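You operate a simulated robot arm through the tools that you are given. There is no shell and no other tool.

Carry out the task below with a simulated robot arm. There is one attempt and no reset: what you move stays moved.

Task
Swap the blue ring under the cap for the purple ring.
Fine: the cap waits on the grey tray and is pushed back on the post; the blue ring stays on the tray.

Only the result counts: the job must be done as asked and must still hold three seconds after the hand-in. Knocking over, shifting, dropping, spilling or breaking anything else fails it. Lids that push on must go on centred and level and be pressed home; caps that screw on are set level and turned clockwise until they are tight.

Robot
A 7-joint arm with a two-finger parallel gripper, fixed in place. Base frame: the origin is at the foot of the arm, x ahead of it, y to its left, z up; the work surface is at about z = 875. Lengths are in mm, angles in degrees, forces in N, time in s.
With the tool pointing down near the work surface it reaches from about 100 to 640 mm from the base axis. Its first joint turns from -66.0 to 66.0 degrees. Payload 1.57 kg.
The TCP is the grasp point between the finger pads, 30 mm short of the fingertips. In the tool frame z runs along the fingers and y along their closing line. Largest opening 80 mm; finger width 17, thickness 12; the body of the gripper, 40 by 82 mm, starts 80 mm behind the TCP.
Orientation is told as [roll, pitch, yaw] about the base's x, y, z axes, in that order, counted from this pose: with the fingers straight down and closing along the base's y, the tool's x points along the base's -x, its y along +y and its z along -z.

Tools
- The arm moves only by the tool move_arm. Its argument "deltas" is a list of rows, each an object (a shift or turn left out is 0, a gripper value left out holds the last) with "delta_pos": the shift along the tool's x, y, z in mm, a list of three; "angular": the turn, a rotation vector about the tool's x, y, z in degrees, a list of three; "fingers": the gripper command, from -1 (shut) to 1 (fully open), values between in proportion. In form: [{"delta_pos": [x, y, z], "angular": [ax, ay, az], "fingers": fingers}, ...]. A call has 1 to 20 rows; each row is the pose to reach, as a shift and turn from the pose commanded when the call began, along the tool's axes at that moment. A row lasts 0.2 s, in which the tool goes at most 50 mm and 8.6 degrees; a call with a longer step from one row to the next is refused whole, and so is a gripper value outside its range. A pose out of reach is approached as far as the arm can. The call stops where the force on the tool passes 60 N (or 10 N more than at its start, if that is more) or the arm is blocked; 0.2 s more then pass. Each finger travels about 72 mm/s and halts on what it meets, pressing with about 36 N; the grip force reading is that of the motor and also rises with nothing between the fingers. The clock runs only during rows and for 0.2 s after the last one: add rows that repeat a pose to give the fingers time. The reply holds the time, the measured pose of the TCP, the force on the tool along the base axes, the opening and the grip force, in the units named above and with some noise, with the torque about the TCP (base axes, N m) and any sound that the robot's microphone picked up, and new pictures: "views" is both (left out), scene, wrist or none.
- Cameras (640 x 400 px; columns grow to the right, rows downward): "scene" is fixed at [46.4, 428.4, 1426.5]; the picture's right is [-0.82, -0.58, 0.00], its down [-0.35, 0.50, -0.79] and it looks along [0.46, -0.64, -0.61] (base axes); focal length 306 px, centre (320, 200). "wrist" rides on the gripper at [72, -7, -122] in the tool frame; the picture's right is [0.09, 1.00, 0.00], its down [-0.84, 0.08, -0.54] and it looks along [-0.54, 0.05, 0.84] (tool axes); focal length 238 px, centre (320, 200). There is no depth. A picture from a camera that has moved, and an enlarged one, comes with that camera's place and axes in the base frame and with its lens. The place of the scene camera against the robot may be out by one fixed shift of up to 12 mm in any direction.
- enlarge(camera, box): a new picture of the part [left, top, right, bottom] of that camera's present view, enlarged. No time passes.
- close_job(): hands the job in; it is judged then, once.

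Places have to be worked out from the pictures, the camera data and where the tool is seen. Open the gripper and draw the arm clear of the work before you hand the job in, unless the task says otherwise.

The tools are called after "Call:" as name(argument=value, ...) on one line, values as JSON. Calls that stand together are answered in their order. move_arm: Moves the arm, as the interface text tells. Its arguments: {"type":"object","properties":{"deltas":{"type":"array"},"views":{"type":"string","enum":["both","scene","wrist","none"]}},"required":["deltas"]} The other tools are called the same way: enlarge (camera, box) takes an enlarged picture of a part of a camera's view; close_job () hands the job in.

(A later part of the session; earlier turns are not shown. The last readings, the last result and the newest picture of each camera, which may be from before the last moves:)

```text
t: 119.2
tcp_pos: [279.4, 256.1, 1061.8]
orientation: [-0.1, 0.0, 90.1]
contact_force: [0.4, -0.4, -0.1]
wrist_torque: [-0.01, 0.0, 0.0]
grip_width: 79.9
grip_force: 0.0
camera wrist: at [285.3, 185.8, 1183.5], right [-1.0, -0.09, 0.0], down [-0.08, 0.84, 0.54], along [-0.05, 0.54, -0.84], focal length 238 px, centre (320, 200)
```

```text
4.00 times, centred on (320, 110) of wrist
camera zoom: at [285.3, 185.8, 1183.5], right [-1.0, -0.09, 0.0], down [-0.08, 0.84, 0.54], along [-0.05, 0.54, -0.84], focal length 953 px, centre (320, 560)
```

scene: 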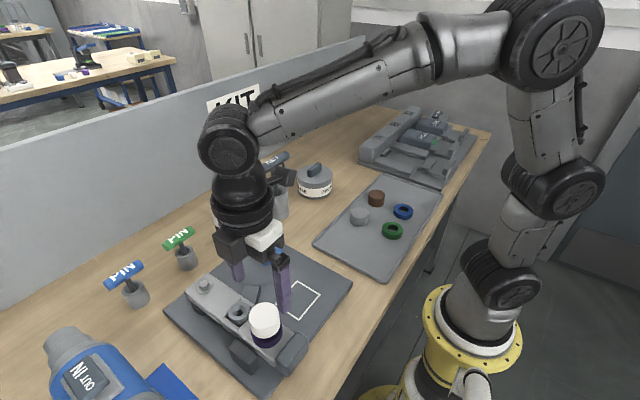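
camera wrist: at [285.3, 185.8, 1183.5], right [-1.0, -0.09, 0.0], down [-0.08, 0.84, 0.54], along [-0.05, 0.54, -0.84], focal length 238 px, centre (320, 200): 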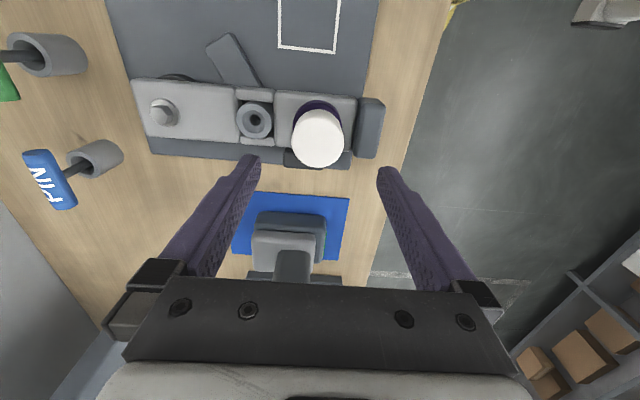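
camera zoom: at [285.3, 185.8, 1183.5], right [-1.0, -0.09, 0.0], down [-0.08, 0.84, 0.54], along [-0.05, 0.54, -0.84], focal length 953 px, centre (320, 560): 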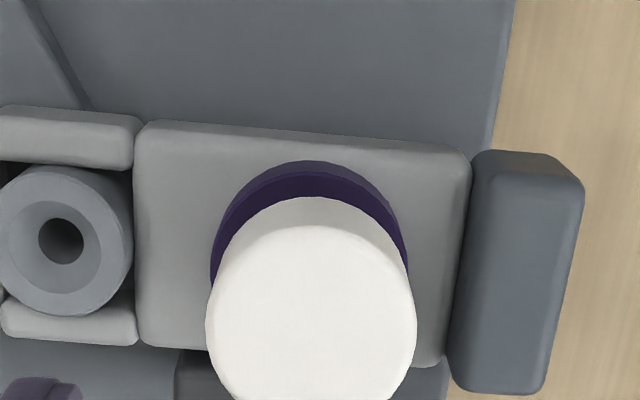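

The cap centre measures x≈280.7 versus post ≈279.8. I descend around the cap (closing axis along x) and check position before a gentle centring squeeze.

Call:
move_arm(deltas=[{"delta_pos": [0, -0.6, 20]}, {"delta_pos": [0, -0.6, 45]}, {"delta_pos": [0, -0.6, 65]}, {"delta_pos": [0, -0.6, 78]}, {"delta_pos": [0, -0.6, 78]}, {"delta_pos": [0, -0.6, 78]}], views="both")

Call:
enlarge(camera="wrist", box=[220, 100, 420, 225])

Call:
enlarge(camera="scene", box=[210, 280, 330, 380])

```text
t: 120.6
tcp_pos: [280.4, 257.5, 984.9]
orientation: [0.0, 0.0, 89.9]
contact_force: [-0.5, 0.2, 0.4]
wrist_torque: [0.03, -0.02, 0.02]
grip_width: 80.1
grip_force: 0.0
camera wrist: at [286.1, 186.1, 1107.1], right [-1.0, -0.09, 0.0], down [-0.08, 0.84, 0.54], along [-0.05, 0.54, -0.84], focal length 238 px, centre (320, 200)
```

scene: 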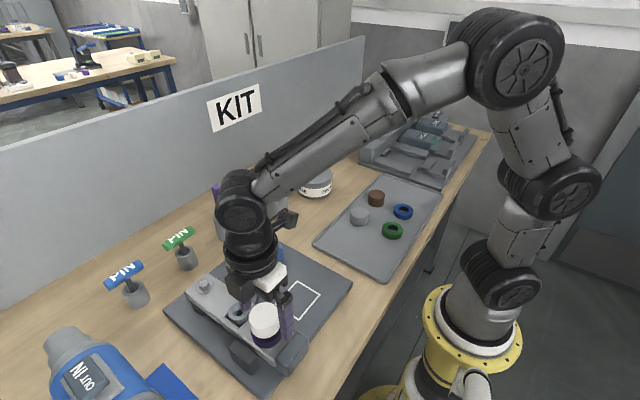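
wrist: 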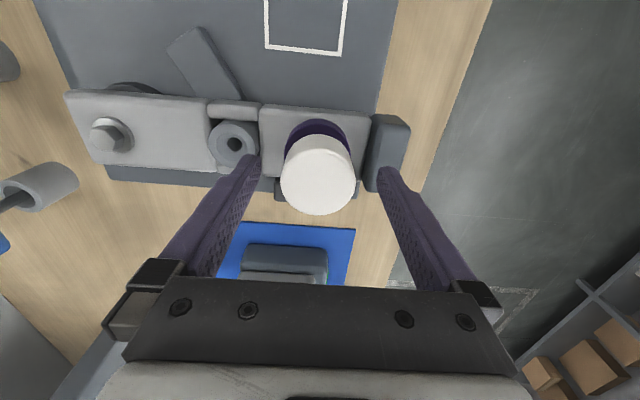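

```text
3.20 times, centred on (320, 162) of wrist
camera zoom: at [286.1, 186.1, 1107.1], right [-1.0, -0.09, 0.0], down [-0.08, 0.84, 0.54], along [-0.05, 0.54, -0.84], focal length 763 px, centre (320, 320)
```

zoom: 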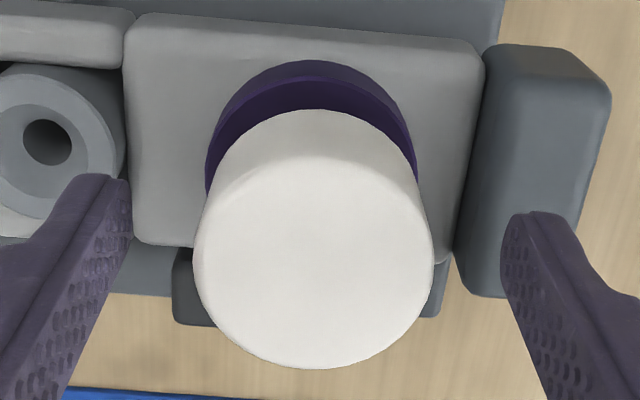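

```text
4.00 times, centred on (270, 330) of scene
camera zoom: at [46.4, 428.4, 1426.5], right [-0.82, -0.58, 0.0], down [-0.35, 0.5, -0.79], along [0.46, -0.64, -0.61], focal length 1225 px, centre (520, -320)
```

zoom: 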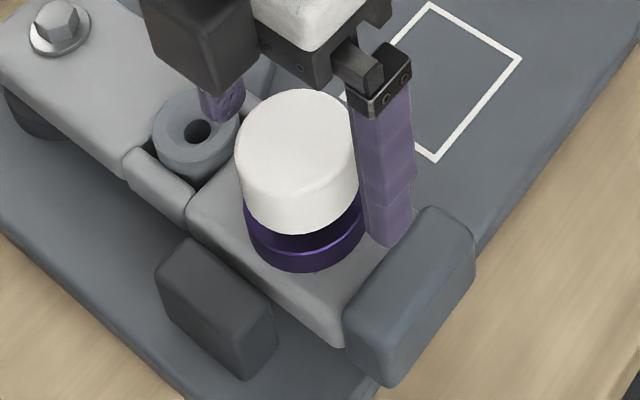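

The cap is ~1.3 mm toward +x of the finger centre, whose x (≈279.7) matches the post. I lower 3 mm and close so that the fingers centre the cap on the post.

Call:
move_arm(deltas=[{"delta_pos": [0, -0.2, 1.5]}, {"delta_pos": [0, -0.2, 3]}, {"delta_pos": [0, -0.2, 3]}, {"delta_pos": [0, -0.2, 3]}], views="wrist")

Call:
enlarge(camera="wrist", box=[220, 100, 420, 225])

```text
t: 121.6
tcp_pos: [279.9, 257.1, 981.5]
orientation: [0.0, 0.1, 90.0]
contact_force: [0.3, 0.0, 0.7]
wrist_torque: [0.01, -0.01, 0.04]
grip_width: 80.2
grip_force: 0.0
camera wrist: at [286.4, 185.9, 1104.1], right [-1.0, -0.09, 0.0], down [-0.08, 0.84, 0.54], along [-0.05, 0.54, -0.84], focal length 238 px, centre (320, 200)
```

wrist: 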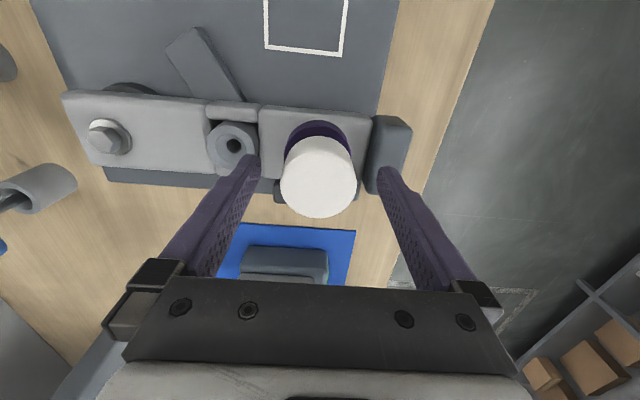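

```text
3.20 times, centred on (320, 162) of wrist
camera zoom: at [286.4, 185.9, 1104.1], right [-1.0, -0.09, 0.0], down [-0.08, 0.84, 0.54], along [-0.05, 0.54, -0.84], focal length 763 px, centre (320, 320)
```

zoom: 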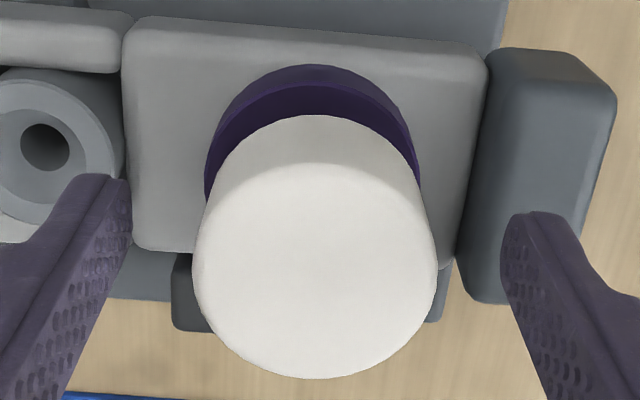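

TCP x≈279.9 and the cap ≈0.95 mm toward +x of it. I close gently to centre it.

Call:
move_arm(deltas=[{"delta_pos": [0, 0, 0], "fingers": 0.4}, {"delta_pos": [0, 0, 0], "fingers": 0.15}, {"delta_pos": [0, 0, 0], "fingers": -1}, {"delta_pos": [0, 0, 0], "fingers": -1}], views="wrist")

Call:
enlarge(camera="scene", box=[210, 280, 330, 380])

```text
t: 122.6
tcp_pos: [281.5, 258.3, 981.7]
orientation: [-0.1, 0.1, 90.0]
contact_force: [7.8, -1.2, -3.0]
wrist_torque: [-0.05, -0.11, -0.03]
grip_width: 46.6
grip_force: 35.5
camera wrist: at [286.9, 185.9, 1104.1], right [-1.0, -0.09, 0.0], down [-0.08, 0.84, 0.54], along [-0.05, 0.54, -0.84], focal length 238 px, centre (320, 200)
```

wrist: 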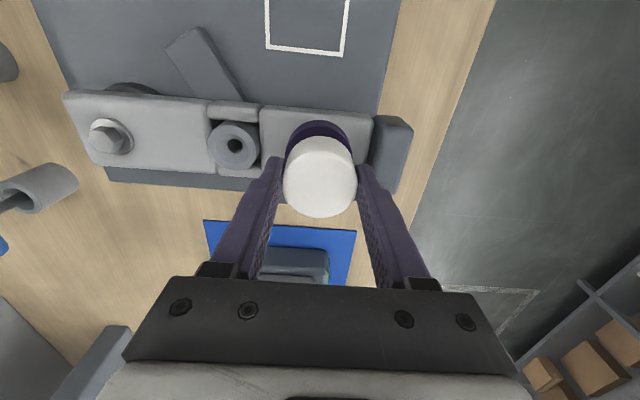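

```text
4.00 times, centred on (270, 330) of scene
camera zoom: at [46.6, 428.4, 1426.5], right [-0.82, -0.58, 0.0], down [-0.35, 0.5, -0.79], along [0.46, -0.64, -0.61], focal length 1225 px, centre (520, -320)
```

zoom: 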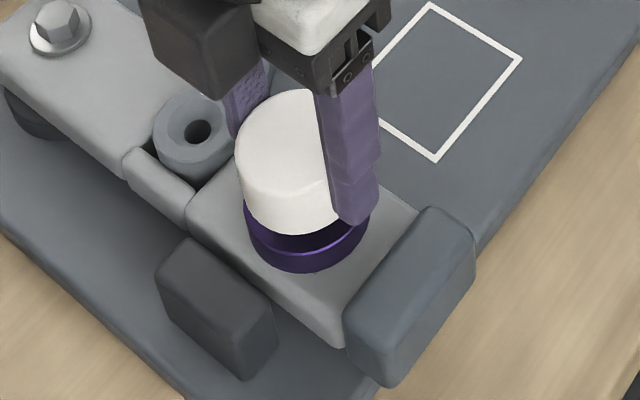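

The cap resists with ~8 N after moving slightly: it is firmly located on the post within about half a millimetre. I release, rise, and turn back to yaw 0.

Call:
move_arm(deltas=[{"delta_pos": [0, 0, 0], "fingers": 0.2}, {"delta_pos": [0, 0, 0], "fingers": 1}, {"delta_pos": [0, 0, 0], "fingers": 1}, {"delta_pos": [0, 0, 0], "fingers": 1}, {"delta_pos": [0, 0, -20]}, {"delta_pos": [0, 0, -50]}, {"delta_pos": [0, 0, -80]}, {"delta_pos": [0, 0, -80]}], views="none")

Call:
move_arm(deltas=[{"delta_pos": [0, 0, 0], "angular": [0, 0, 8.2]}, {"delta_pos": [0, 0, 0], "angular": [0, 0, 16.4]}, {"delta_pos": [0, 0, 0], "angular": [0, 0, 24.5]}, {"delta_pos": [0, 0, 0], "angular": [0, 0, 32.7]}, {"delta_pos": [0, 0, 0], "angular": [0, 0, 40.9]}, {"delta_pos": [0, 0, 0], "angular": [0, 0, 49.1]}, {"delta_pos": [0, 0, 0], "angular": [0, 0, 57.3]}, {"delta_pos": [0, 0, 0], "angular": [0, 0, 65.5]}, {"delta_pos": [0, 0, 0], "angular": [0, 0, 73.6]}, {"delta_pos": [0, 0, 0], "angular": [0, 0, 81.8]}, {"delta_pos": [0, 0, 0], "angular": [0, 0, 90]}, {"delta_pos": [0, 0, 0], "angular": [0, 0, 90]}, {"delta_pos": [0, 0, 0], "angular": [0, 0, 90]}], views="both")

Call:
enlarge(camera="wrist", box=[240, 50, 400, 150])

Call:
enlarge(camera="wrist", box=[220, 120, 420, 245])

Call:
enlarge(camera="scene", box=[210, 280, 330, 380])

```text
t: 124.4
tcp_pos: [279.6, 257.5, 1062.0]
orientation: [0.0, 0.0, 90.0]
contact_force: [0.5, -0.8, 0.3]
wrist_torque: [0.01, 0.0, -0.04]
grip_width: 80.4
grip_force: 0.0
```

```text
t: 127.2
tcp_pos: [280.5, 258.7, 1059.9]
orientation: [0.0, 0.0, 0.0]
contact_force: [0.6, -0.2, 0.9]
wrist_torque: [-0.03, 0.02, 0.0]
grip_width: 80.0
grip_force: 0.0
camera wrist: at [207.9, 253.1, 1181.8], right [-0.09, 1.0, 0.0], down [0.84, 0.08, 0.54], along [0.54, 0.05, -0.84], focal length 238 px, centre (320, 200)
```

scene: 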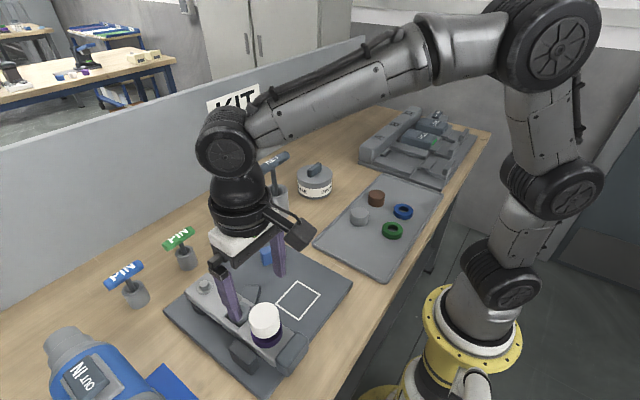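
wrist: 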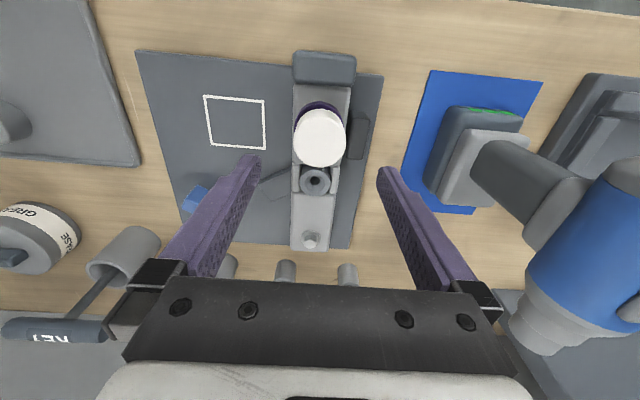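

```text
4.00 times, centred on (320, 100) of wrist
camera zoom: at [207.9, 253.1, 1181.8], right [-0.09, 1.0, 0.0], down [0.84, 0.08, 0.54], along [0.54, 0.05, -0.84], focal length 953 px, centre (320, 600)
```

zoom: 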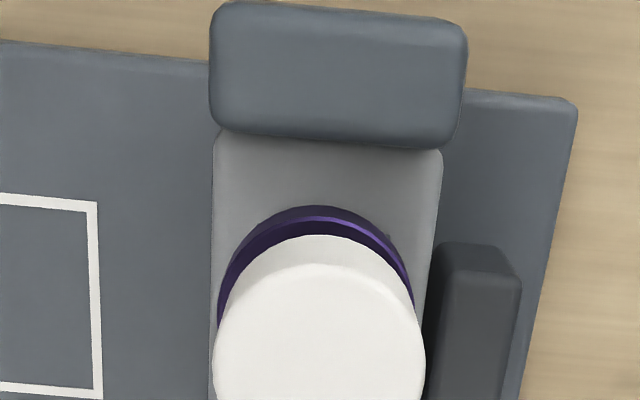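

```text
3.20 times, centred on (320, 182) of wrist
camera zoom: at [207.9, 253.1, 1181.8], right [-0.09, 1.0, 0.0], down [0.84, 0.08, 0.54], along [0.54, 0.05, -0.84], focal length 763 px, centre (320, 256)
```

zoom: 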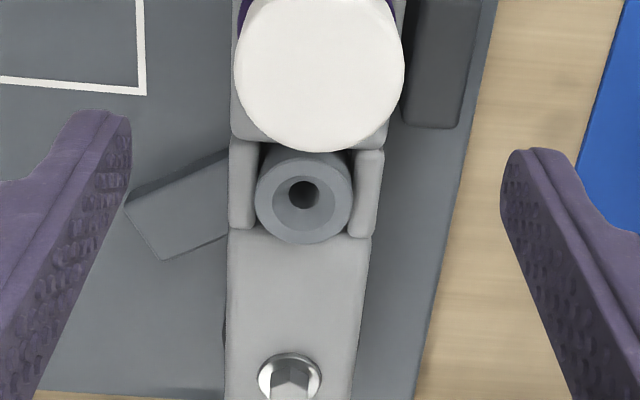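

```text
4.00 times, centred on (270, 330) of scene
camera zoom: at [46.4, 428.4, 1426.5], right [-0.82, -0.58, 0.0], down [-0.35, 0.5, -0.79], along [0.46, -0.64, -0.61], focal length 1225 px, centre (520, -320)
```

zoom: 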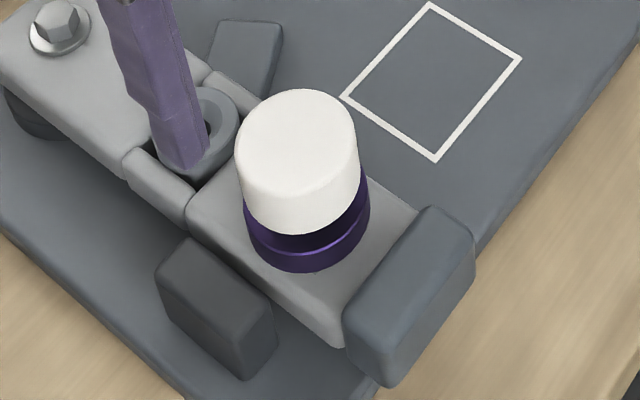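

The cap/bar is at y≈259.3 versus 260.4 originally. I descend around the cap with the hand centred slightly toward +y, so the closing fingers push the bar back.

Call:
move_arm(deltas=[{"delta_pos": [0, 1.5, 20]}, {"delta_pos": [0, 1.5, 45]}, {"delta_pos": [0, 1.5, 65]}, {"delta_pos": [0, 1.5, 77]}, {"delta_pos": [0, 1.5, 77]}, {"delta_pos": [0, 1.5, 77]}], views="wrist")

Call:
enlarge(camera="wrist", box=[220, 100, 420, 225])

```text
t: 128.6
tcp_pos: [280.9, 260.6, 983.0]
orientation: [0.0, 0.0, 0.0]
contact_force: [0.1, -0.2, -0.9]
wrist_torque: [-0.01, -0.01, 0.0]
grip_width: 80.3
grip_force: 0.1
camera wrist: at [207.9, 254.0, 1106.0], right [-0.09, 1.0, 0.0], down [0.84, 0.08, 0.54], along [0.54, 0.05, -0.84], focal length 238 px, centre (320, 200)
```

wrist: 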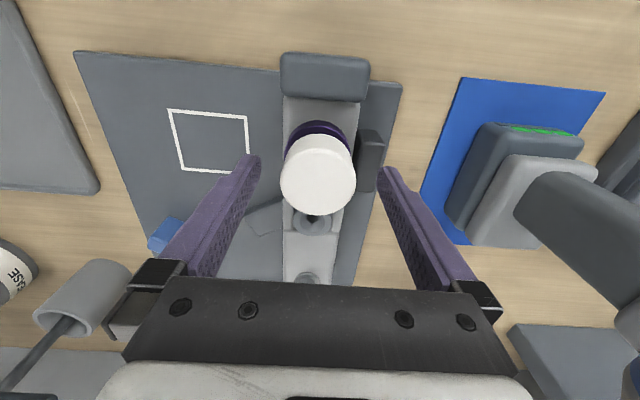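

```text
3.20 times, centred on (320, 162) of wrist
camera zoom: at [207.9, 254.0, 1106.0], right [-0.09, 1.0, 0.0], down [0.84, 0.08, 0.54], along [0.54, 0.05, -0.84], focal length 763 px, centre (320, 320)
```

zoom: 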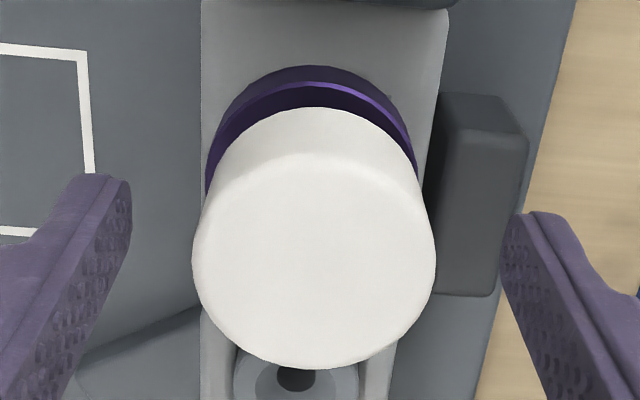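

Cap is ~1.2 mm toward -y of the finger centre. I add +0.4 mm and close to push the bar back toward its original position.

Call:
move_arm(deltas=[{"delta_pos": [0, 0.4, 0]}, {"delta_pos": [0, 0.4, 0], "fingers": 0.4}, {"delta_pos": [0, 0.4, 0], "fingers": 0.15}, {"delta_pos": [0, 0.4, 0], "fingers": -1}, {"delta_pos": [0, 0.4, 0], "fingers": -1}], views="wrist")

Call:
enlarge(camera="wrist", box=[220, 100, 420, 225])

Call:
enlarge(camera="scene", box=[210, 280, 330, 380])

```text
t: 129.8
tcp_pos: [281.6, 258.4, 983.4]
orientation: [-0.1, 0.0, 0.0]
contact_force: [0.1, -8.2, 1.0]
wrist_torque: [-0.27, -0.07, -0.22]
grip_width: 47.2
grip_force: 35.9
camera wrist: at [208.1, 253.6, 1105.9], right [-0.09, 1.0, 0.0], down [0.84, 0.08, 0.54], along [0.54, 0.05, -0.84], focal length 238 px, centre (320, 200)
```

wrist: 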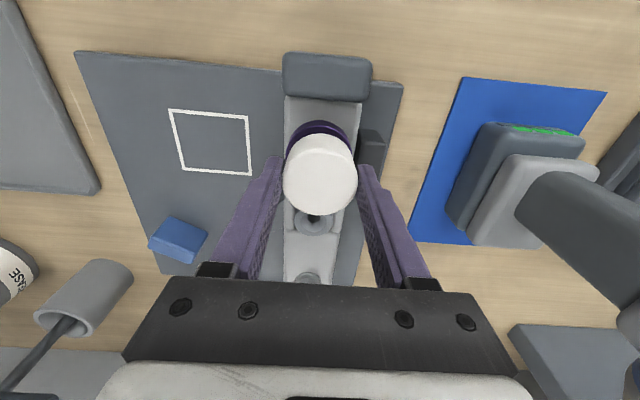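

```text
3.20 times, centred on (320, 162) of wrist
camera zoom: at [208.1, 253.6, 1105.9], right [-0.09, 1.0, 0.0], down [0.84, 0.08, 0.54], along [0.54, 0.05, -0.84], focal length 763 px, centre (320, 320)
```

zoom: 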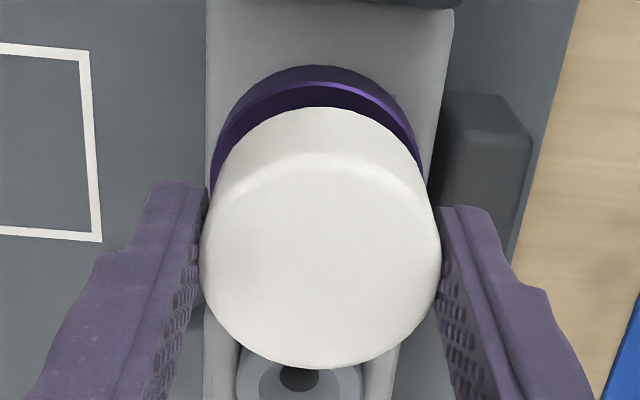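

```text
4.00 times, centred on (270, 330) of scene
camera zoom: at [46.4, 428.2, 1426.6], right [-0.82, -0.58, 0.0], down [-0.35, 0.5, -0.79], along [0.46, -0.64, -0.61], focal length 1225 px, centre (520, -320)
```

zoom: 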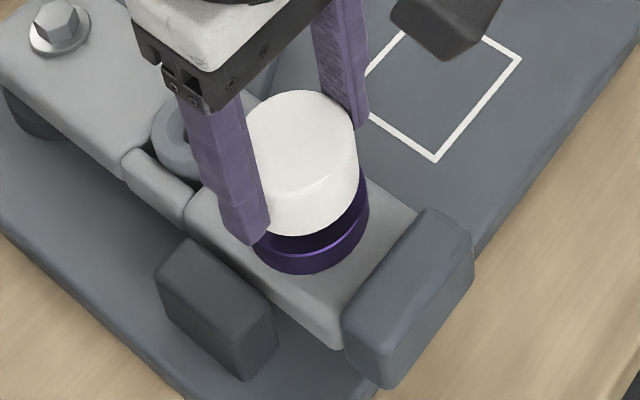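

The cap/bar moved to y≈260.1 with 8 N. I push another 0.5 mm in +y while gripping.

Call:
move_arm(deltas=[{"delta_pos": [0, 0.3, 0]}, {"delta_pos": [0, 0.5, 0]}, {"delta_pos": [0, 0.5, 0]}], views="wrist")

Call:
enlarge(camera="scene", box=[210, 280, 330, 380])

Call:
enlarge(camera="wrist", box=[220, 100, 420, 225])

```text
t: 130.6
tcp_pos: [280.4, 260.8, 983.5]
orientation: [0.0, 0.0, 0.0]
contact_force: [9.8, -12.4, 0.7]
wrist_torque: [-0.3, -0.05, -0.43]
grip_width: 46.9
grip_force: 36.1
camera wrist: at [207.8, 254.3, 1105.8], right [-0.09, 1.0, 0.0], down [0.84, 0.08, 0.54], along [0.54, 0.05, -0.84], focal length 238 px, centre (320, 200)
```

wrist: 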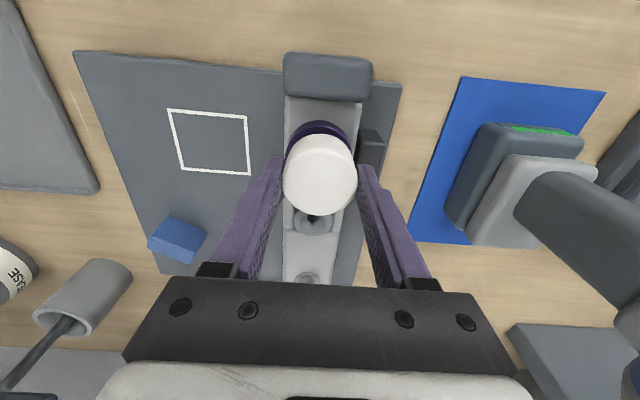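

```text
4.00 times, centred on (270, 330) of scene
camera zoom: at [46.6, 428.1, 1426.6], right [-0.82, -0.58, 0.0], down [-0.35, 0.5, -0.79], along [0.46, -0.64, -0.61], focal length 1225 px, centre (520, -320)
```

zoom: 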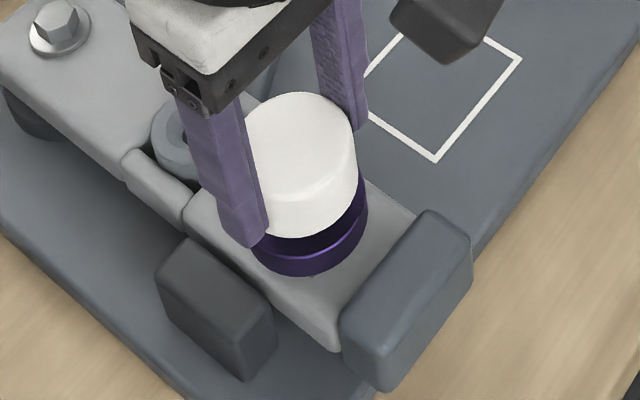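

```text
3.20 times, centred on (320, 162) of wrist
camera zoom: at [207.8, 254.3, 1105.8], right [-0.09, 1.0, 0.0], down [0.84, 0.08, 0.54], along [0.54, 0.05, -0.84], focal length 763 px, centre (320, 320)
```

zoom: 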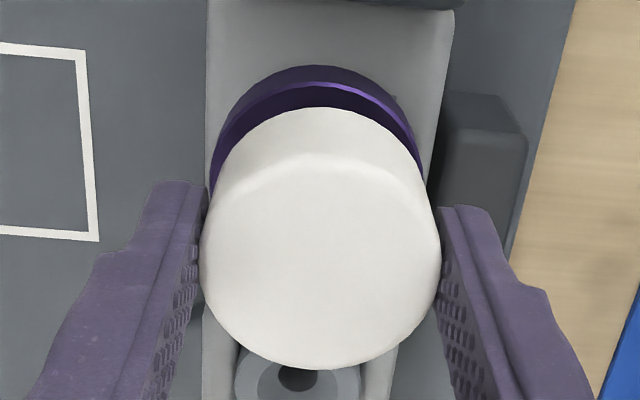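

The bar now matches its original image position. I release the cap and check.

Call:
move_arm(deltas=[{"delta_pos": [0, 0, 0], "fingers": 0.4}, {"delta_pos": [0, 0, 0], "fingers": 1}, {"delta_pos": [0, 0, 0], "fingers": 1}, {"delta_pos": [0, 0, 0], "fingers": 1}], views="both")

Call:
enlarge(camera="scene", box=[210, 280, 330, 380])

Call:
enlarge(camera="wrist", box=[220, 100, 420, 225])

```text
t: 131.6
tcp_pos: [278.6, 260.8, 983.8]
orientation: [0.0, 0.0, 0.1]
contact_force: [0.1, -0.2, -0.7]
wrist_torque: [0.0, -0.01, 0.03]
grip_width: 80.0
grip_force: 0.0
camera wrist: at [207.2, 254.8, 1105.8], right [-0.09, 1.0, 0.0], down [0.84, 0.08, 0.54], along [0.54, 0.05, -0.84], focal length 238 px, centre (320, 200)
```

scene: 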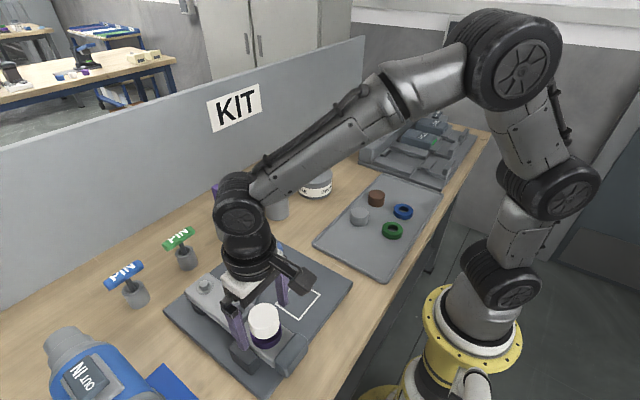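
wrist: 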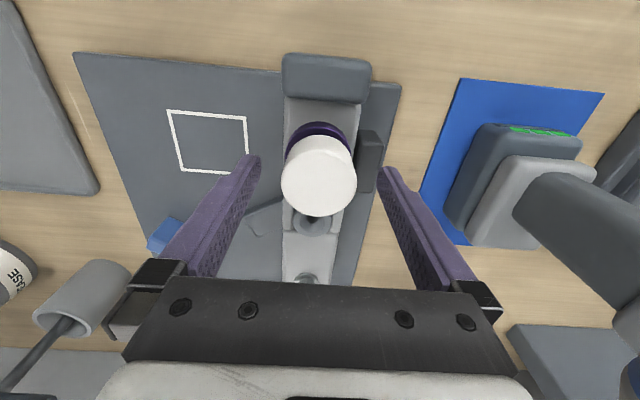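

```text
4.00 times, centred on (270, 330) of scene
camera zoom: at [46.4, 428.4, 1426.5], right [-0.82, -0.58, 0.0], down [-0.35, 0.5, -0.79], along [0.46, -0.64, -0.61], focal length 1225 px, centre (520, -320)
```

zoom: 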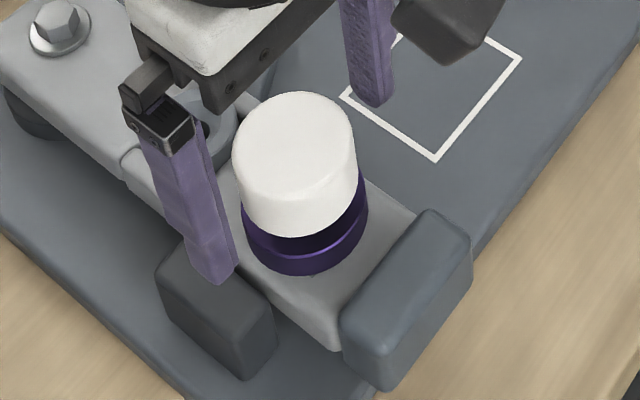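

```text
3.20 times, centred on (320, 162) of wrist
camera zoom: at [207.2, 254.8, 1105.8], right [-0.09, 1.0, 0.0], down [0.84, 0.08, 0.54], along [0.54, 0.05, -0.84], focal length 763 px, centre (320, 320)
```

zoom: 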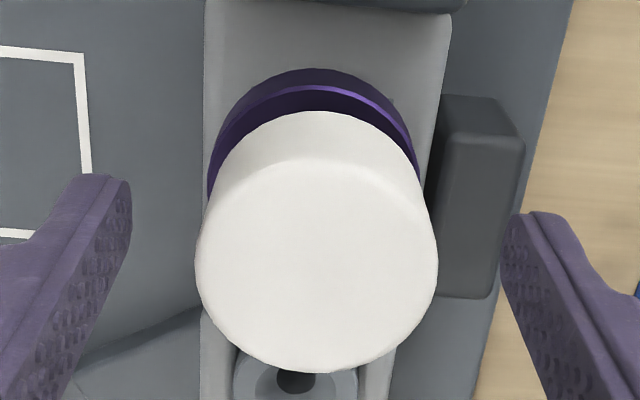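

The bar is back to its original position (y≈260.5). The cap is still ~1.2 mm toward +x, so I do one more controlled centring along x: rise and turn to yaw 90.

Call:
move_arm(deltas=[{"delta_pos": [0, 0, -5]}, {"delta_pos": [0, 0, -25]}, {"delta_pos": [0, 0, -55]}, {"delta_pos": [0, 0, -78]}, {"delta_pos": [0, 0, -78]}], views="none")

Call:
move_arm(deltas=[{"delta_pos": [0, 0, 0], "angular": [0, 0, -8.2]}, {"delta_pos": [0, 0, 0], "angular": [0, 0, -16.4]}, {"delta_pos": [0, 0, 0], "angular": [0, 0, -24.5]}, {"delta_pos": [0, 0, 0], "angular": [0, 0, -32.7]}, {"delta_pos": [0, 0, 0], "angular": [0, 0, -40.9]}, {"delta_pos": [0, 0, 0], "angular": [0, 0, -49.1]}, {"delta_pos": [0, 0, 0], "angular": [0, 0, -57.3]}, {"delta_pos": [0, 0, 0], "angular": [0, 0, -65.5]}, {"delta_pos": [0, 0, 0], "angular": [0, 0, -73.6]}, {"delta_pos": [0, 0, 0], "angular": [0, 0, -81.8]}, {"delta_pos": [0, 0, 0], "angular": [0, 0, -90]}, {"delta_pos": [0, 0, 0], "angular": [0, 0, -90]}, {"delta_pos": [0, 0, 0], "angular": [0, 0, -90]}], views="both")

Call:
enlarge(camera="wrist", box=[240, 60, 400, 160])

Call:
enlarge(camera="scene", box=[160, 230, 360, 390])

```text
t: 132.8
tcp_pos: [282.1, 260.8, 1062.1]
orientation: [0.0, 0.0, 0.0]
contact_force: [0.5, 0.2, -0.1]
wrist_torque: [-0.03, 0.02, 0.01]
grip_width: 80.2
grip_force: 0.1
```

```text
t: 135.6
tcp_pos: [281.3, 260.0, 1061.1]
orientation: [0.1, 0.0, 90.1]
contact_force: [0.6, -0.7, -0.2]
wrist_torque: [0.0, 0.01, -0.03]
grip_width: 80.0
grip_force: 0.1
camera wrist: at [287.5, 189.1, 1183.6], right [-1.0, -0.09, 0.0], down [-0.08, 0.84, 0.54], along [-0.05, 0.54, -0.84], focal length 238 px, centre (320, 200)
```

scene: 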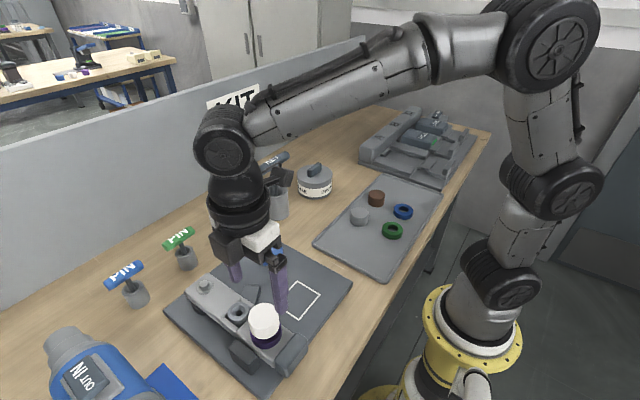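
wrist: 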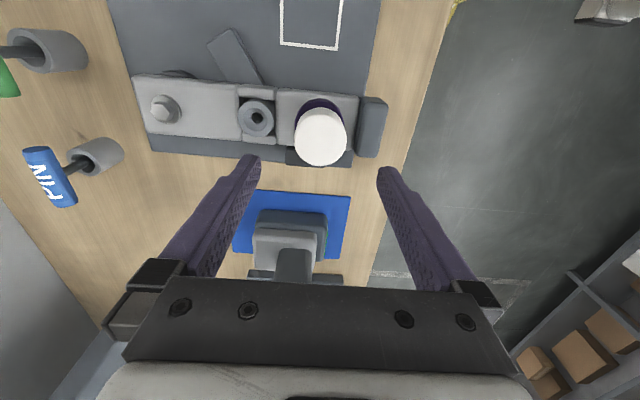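

```text
4.00 times, centred on (320, 110) of wrist
camera zoom: at [287.5, 189.1, 1183.6], right [-1.0, -0.09, 0.0], down [-0.08, 0.84, 0.54], along [-0.05, 0.54, -0.84], focal length 953 px, centre (320, 560)
```

zoom: 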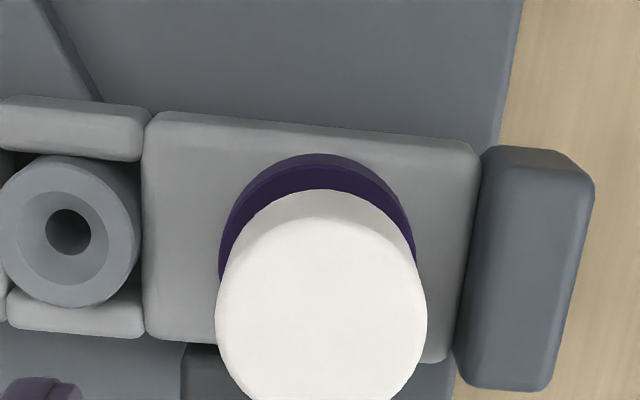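

```text
2.50 times, centred on (260, 310) of scene
camera zoom: at [46.4, 428.4, 1426.5], right [-0.82, -0.58, 0.0], down [-0.35, 0.5, -0.79], along [0.46, -0.64, -0.61], focal length 766 px, centre (470, -75)
```

zoom: 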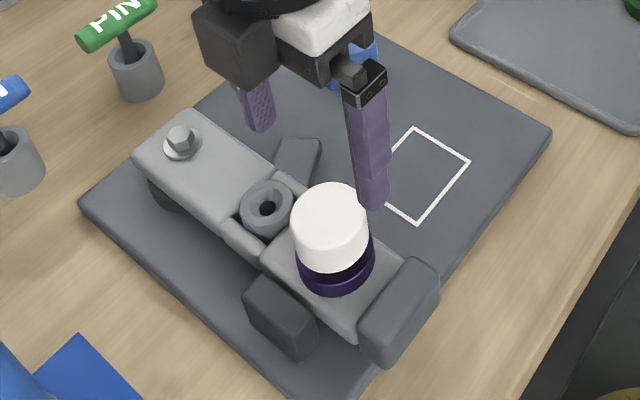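

The bar now matches the first picture exactly. The cap is at x≈280.9 vs post ≈279.8; I descend with the hand shifted to x≈279.5.

Call:
move_arm(deltas=[{"delta_pos": [0, 1.5, 20]}, {"delta_pos": [0, 1.5, 45]}, {"delta_pos": [0, 1.5, 65]}, {"delta_pos": [0, 1.5, 79]}, {"delta_pos": [0, 1.5, 79]}, {"delta_pos": [0, 1.5, 79]}], views="wrist")

Call:
enlarge(camera="wrist", box=[220, 100, 420, 225])

```text
t: 137.0
tcp_pos: [276.8, 261.3, 982.3]
orientation: [0.0, 0.0, 90.0]
contact_force: [0.5, 1.0, -0.2]
wrist_torque: [-0.03, -0.01, 0.01]
grip_width: 80.0
grip_force: 0.1
camera wrist: at [283.3, 190.1, 1104.0], right [-1.0, -0.09, 0.0], down [-0.08, 0.84, 0.54], along [-0.05, 0.54, -0.84], focal length 238 px, centre (320, 200)
```

wrist: 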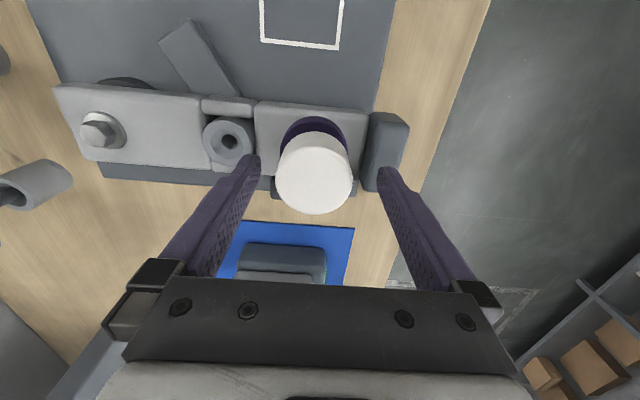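

```text
3.20 times, centred on (320, 162) of wrist
camera zoom: at [283.3, 190.1, 1104.0], right [-1.0, -0.09, 0.0], down [-0.08, 0.84, 0.54], along [-0.05, 0.54, -0.84], focal length 763 px, centre (320, 320)
```

zoom: 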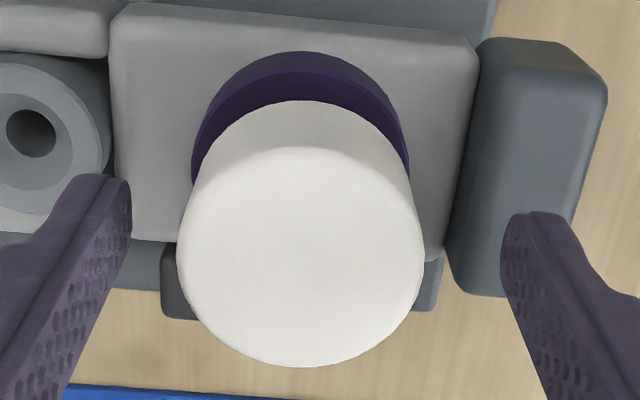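

The hand overshot to x≈276.8; the cap measures x≈280.5. I shift +2.5 mm to have the finger centre at ≈279.4.

Call:
move_arm(deltas=[{"delta_pos": [0, -1.3, 0]}, {"delta_pos": [0, -2.5, 0]}, {"delta_pos": [0, -2.5, 0]}, {"delta_pos": [0, -2.5, 0]}], views="wrist")

Call:
enlarge(camera="wrist", box=[220, 100, 420, 225])

```text
t: 138.0
tcp_pos: [280.5, 261.3, 982.8]
orientation: [0.0, 0.0, 90.0]
contact_force: [-0.5, -0.2, 0.1]
wrist_torque: [0.01, 0.02, 0.0]
grip_width: 79.9
grip_force: 0.1
camera wrist: at [286.1, 190.0, 1104.8], right [-1.0, -0.09, 0.0], down [-0.08, 0.84, 0.54], along [-0.05, 0.54, -0.84], focal length 238 px, centre (320, 200)
```

wrist: 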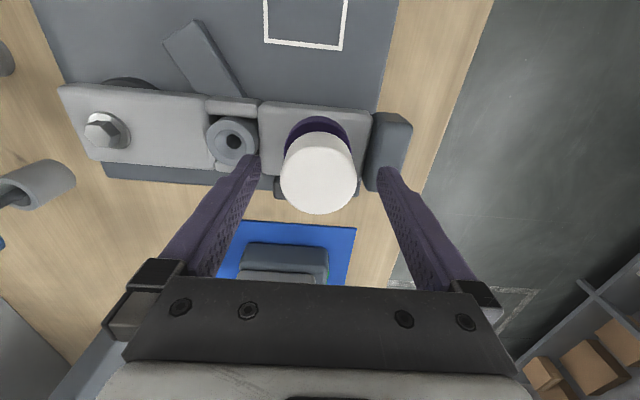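

```text
3.20 times, centred on (320, 162) of wrist
camera zoom: at [286.1, 190.0, 1104.8], right [-1.0, -0.09, 0.0], down [-0.08, 0.84, 0.54], along [-0.05, 0.54, -0.84], focal length 763 px, centre (320, 320)
```

zoom: 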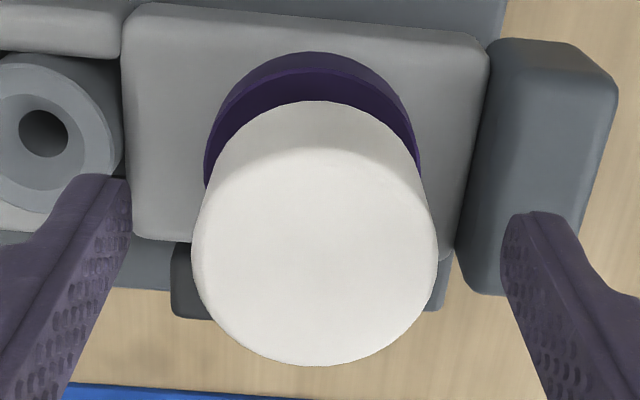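

Finger centre ≈279.6, cap ≈280.85. I close gently again to push the cap toward the post centre.

Call:
move_arm(deltas=[{"delta_pos": [0, 0, 0], "fingers": 0.4}, {"delta_pos": [0, 0, 0], "fingers": 0.15}, {"delta_pos": [0, 0, 0], "fingers": -1}, {"delta_pos": [0, 0, 0], "fingers": -1}], views="wrist")

Call:
enlarge(camera="wrist", box=[220, 100, 420, 225])

Call:
enlarge(camera="scene", box=[210, 280, 330, 380])

```text
t: 139.0
tcp_pos: [280.9, 261.3, 983.7]
orientation: [-0.2, 0.0, 90.0]
contact_force: [11.6, -0.9, -3.9]
wrist_torque: [-0.02, -0.17, -0.01]
grip_width: 46.2
grip_force: 36.3
camera wrist: at [286.8, 189.9, 1104.8], right [-1.0, -0.09, 0.0], down [-0.08, 0.84, 0.54], along [-0.05, 0.54, -0.84], focal length 238 px, centre (320, 200)
```

wrist: 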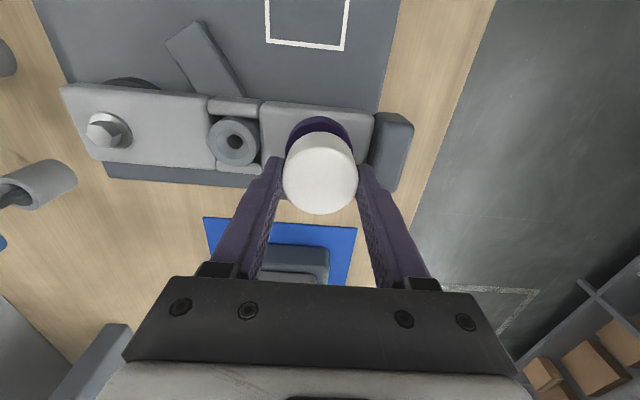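

```text
3.20 times, centred on (320, 162) of wrist
camera zoom: at [286.8, 189.9, 1104.8], right [-1.0, -0.09, 0.0], down [-0.08, 0.84, 0.54], along [-0.05, 0.54, -0.84], focal length 763 px, centre (320, 320)
```

zoom: 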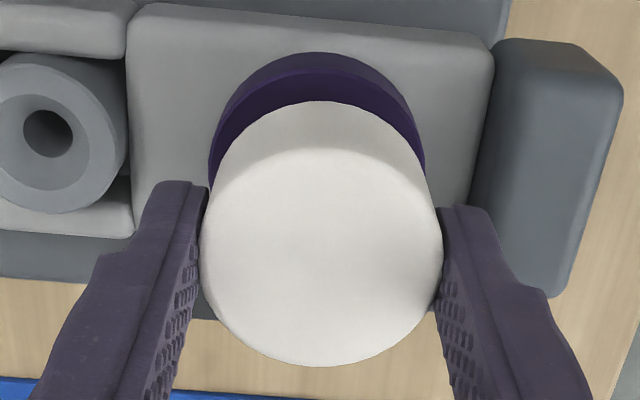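

```text
4.00 times, centred on (270, 330) of scene
camera zoom: at [46.8, 428.4, 1426.5], right [-0.82, -0.58, 0.0], down [-0.35, 0.5, -0.79], along [0.46, -0.64, -0.61], focal length 1225 px, centre (520, -320)
```

zoom: 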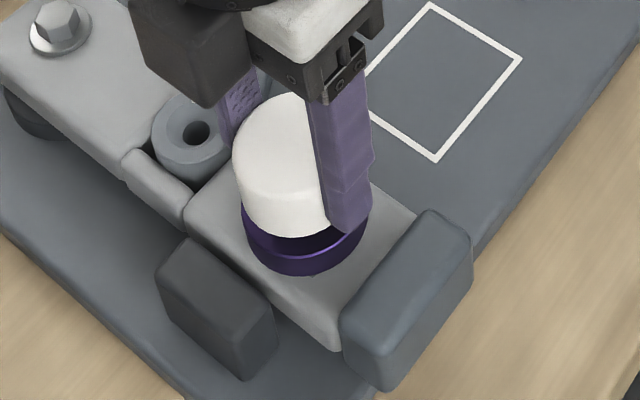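

The cap does not move relative to the post even at 12 N: it is firmly seated, so I leave it. I release and rise clear.

Call:
move_arm(deltas=[{"delta_pos": [0, 0, 0], "fingers": 0.2}, {"delta_pos": [0, 0, 0], "fingers": 1}, {"delta_pos": [0, 0, 0], "fingers": 1}, {"delta_pos": [0, 0, 0], "fingers": 1}, {"delta_pos": [0, 0, -15]}, {"delta_pos": [0, 0, -45]}, {"delta_pos": [0, 0, -80]}, {"delta_pos": [10, 0, -110]}, {"delta_pos": [45, 0, -130]}, {"delta_pos": [85, 0, -140]}, {"delta_pos": [120, 0, -140]}, {"delta_pos": [150, 0, -140]}, {"delta_pos": [150, 0, -140]}, {"delta_pos": [150, 0, -140]}], views="both")

Call:
enlarge(camera="scene", box=[210, 280, 330, 380])

Call:
enlarge(camera="scene", box=[160, 230, 360, 390])

Call:
enlarge(camera="scene", box=[310, 170, 450, 282])

```text
t: 142.0
tcp_pos: [281.2, 110.7, 1119.0]
orientation: [0.0, 0.0, 90.0]
contact_force: [0.9, 0.4, -0.5]
wrist_torque: [0.0, 0.03, -0.03]
grip_width: 80.0
grip_force: 0.1
camera wrist: at [287.3, 39.5, 1242.6], right [-1.0, -0.09, 0.0], down [-0.08, 0.84, 0.54], along [-0.05, 0.54, -0.84], focal length 238 px, centre (320, 200)
```

scene: 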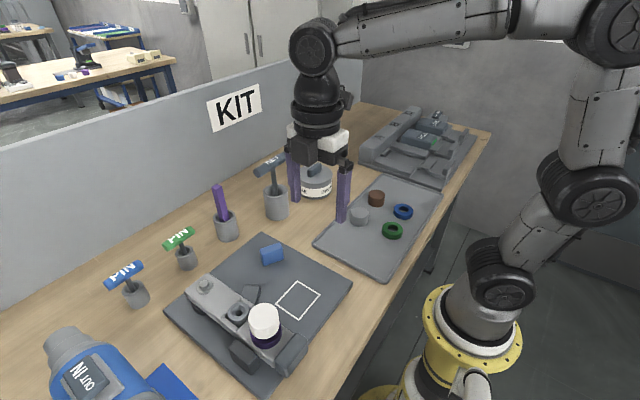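
wrist: 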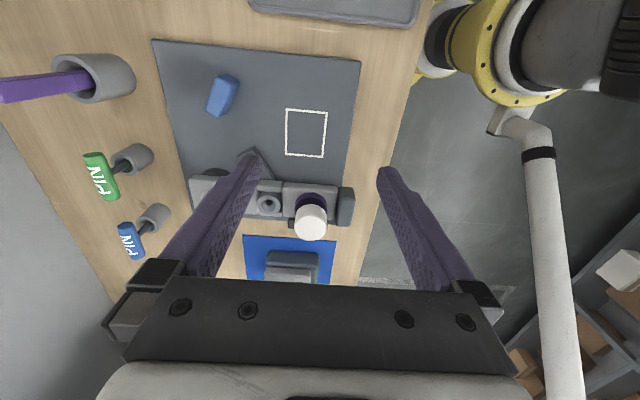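

```text
4.00 times, centred on (270, 330) of scene
camera zoom: at [46.4, 428.4, 1426.5], right [-0.82, -0.58, 0.0], down [-0.35, 0.5, -0.79], along [0.46, -0.64, -0.61], focal length 1225 px, centre (520, -320)
```

zoom: 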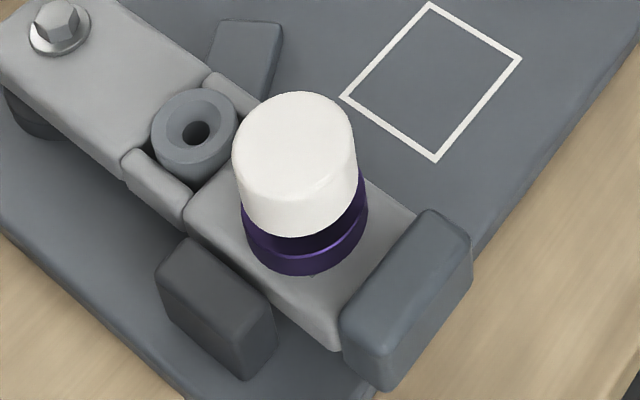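

```text
2.50 times, centred on (260, 310) of scene
camera zoom: at [46.4, 428.4, 1426.5], right [-0.82, -0.58, 0.0], down [-0.35, 0.5, -0.79], along [0.46, -0.64, -0.61], focal length 766 px, centre (470, -75)
```

zoom: 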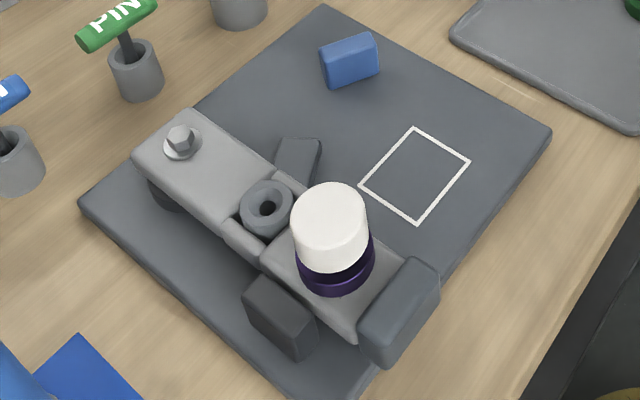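

```text
3.57 times, centred on (380, 226) of scene
camera zoom: at [46.4, 428.4, 1426.5], right [-0.82, -0.58, 0.0], down [-0.35, 0.5, -0.79], along [0.46, -0.64, -0.61], focal length 1094 px, centre (106, 107)
```

zoom: 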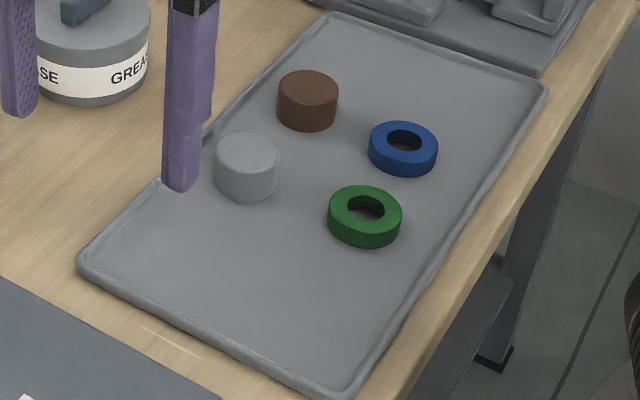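

The purple ring is on the post, cap on top, bar back in place, and the tray parts undisturbed. For a final check of height and level I take the tilted side view once more.

Call:
move_arm(deltas=[{"delta_pos": [0, 1, 35]}, {"delta_pos": [0, 2, 70], "angular": [0, -8.3, 0]}, {"delta_pos": [0, 2, 100], "angular": [0, -16.5, 0]}, {"delta_pos": [0, 2, 122], "angular": [0, -24.8, 0]}, {"delta_pos": [0, 2, 133], "angular": [0, -33, 0]}, {"delta_pos": [0, 2, 133], "angular": [0, -33, 0]}, {"delta_pos": [0, 2, 133], "angular": [0, -33, 0]}], views="wrist")

Call:
enlarge(camera="wrist", box=[262, 160, 378, 252])

Call:
enlarge(camera="wrist", box=[280, 180, 344, 248])

```text
t: 143.6
tcp_pos: [278.2, 110.2, 989.6]
orientation: [0.1, -32.9, 90.0]
contact_force: [-1.0, -0.5, -0.5]
wrist_torque: [0.01, -0.04, 0.01]
grip_width: 80.0
grip_force: 0.1
camera wrist: at [284.3, -15.9, 1051.5], right [-1.0, -0.08, -0.05], down [-0.08, 0.41, 0.91], along [-0.05, 0.91, -0.41], focal length 238 px, centre (320, 200)
```

wrist: 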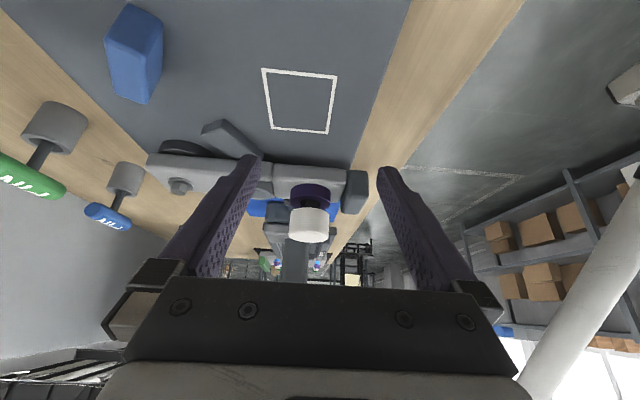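

```text
4.35 times, centred on (320, 206) of wrist
camera zoom: at [284.3, -15.9, 1051.5], right [-1.0, -0.08, -0.05], down [-0.08, 0.41, 0.91], along [-0.05, 0.91, -0.41], focal length 1036 px, centre (320, 174)
```

zoom: 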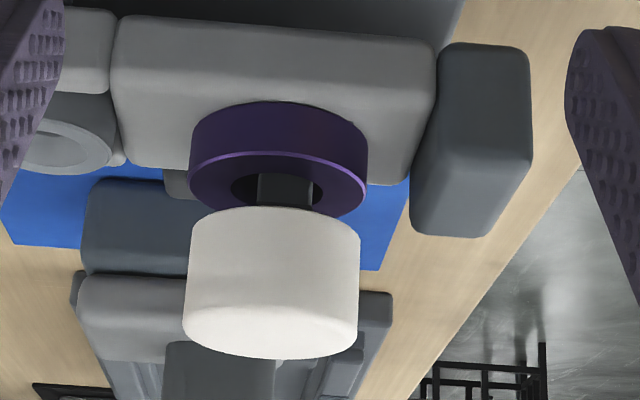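

```text
5.88 times, centred on (312, 214) of wrist
camera zoom: at [284.3, -15.9, 1051.5], right [-1.0, -0.08, -0.05], down [-0.08, 0.41, 0.91], along [-0.05, 0.91, -0.41], focal length 1402 px, centre (367, 118)
```

zoom: 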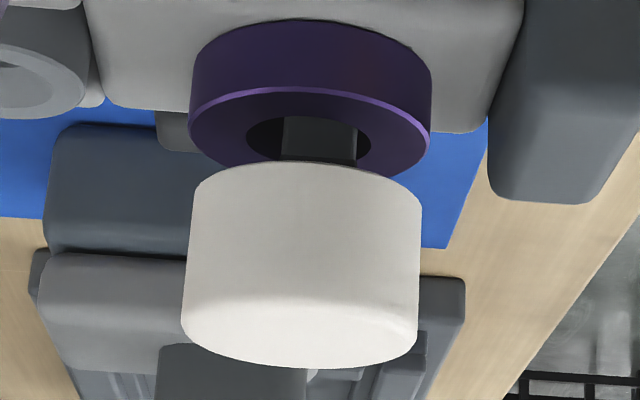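

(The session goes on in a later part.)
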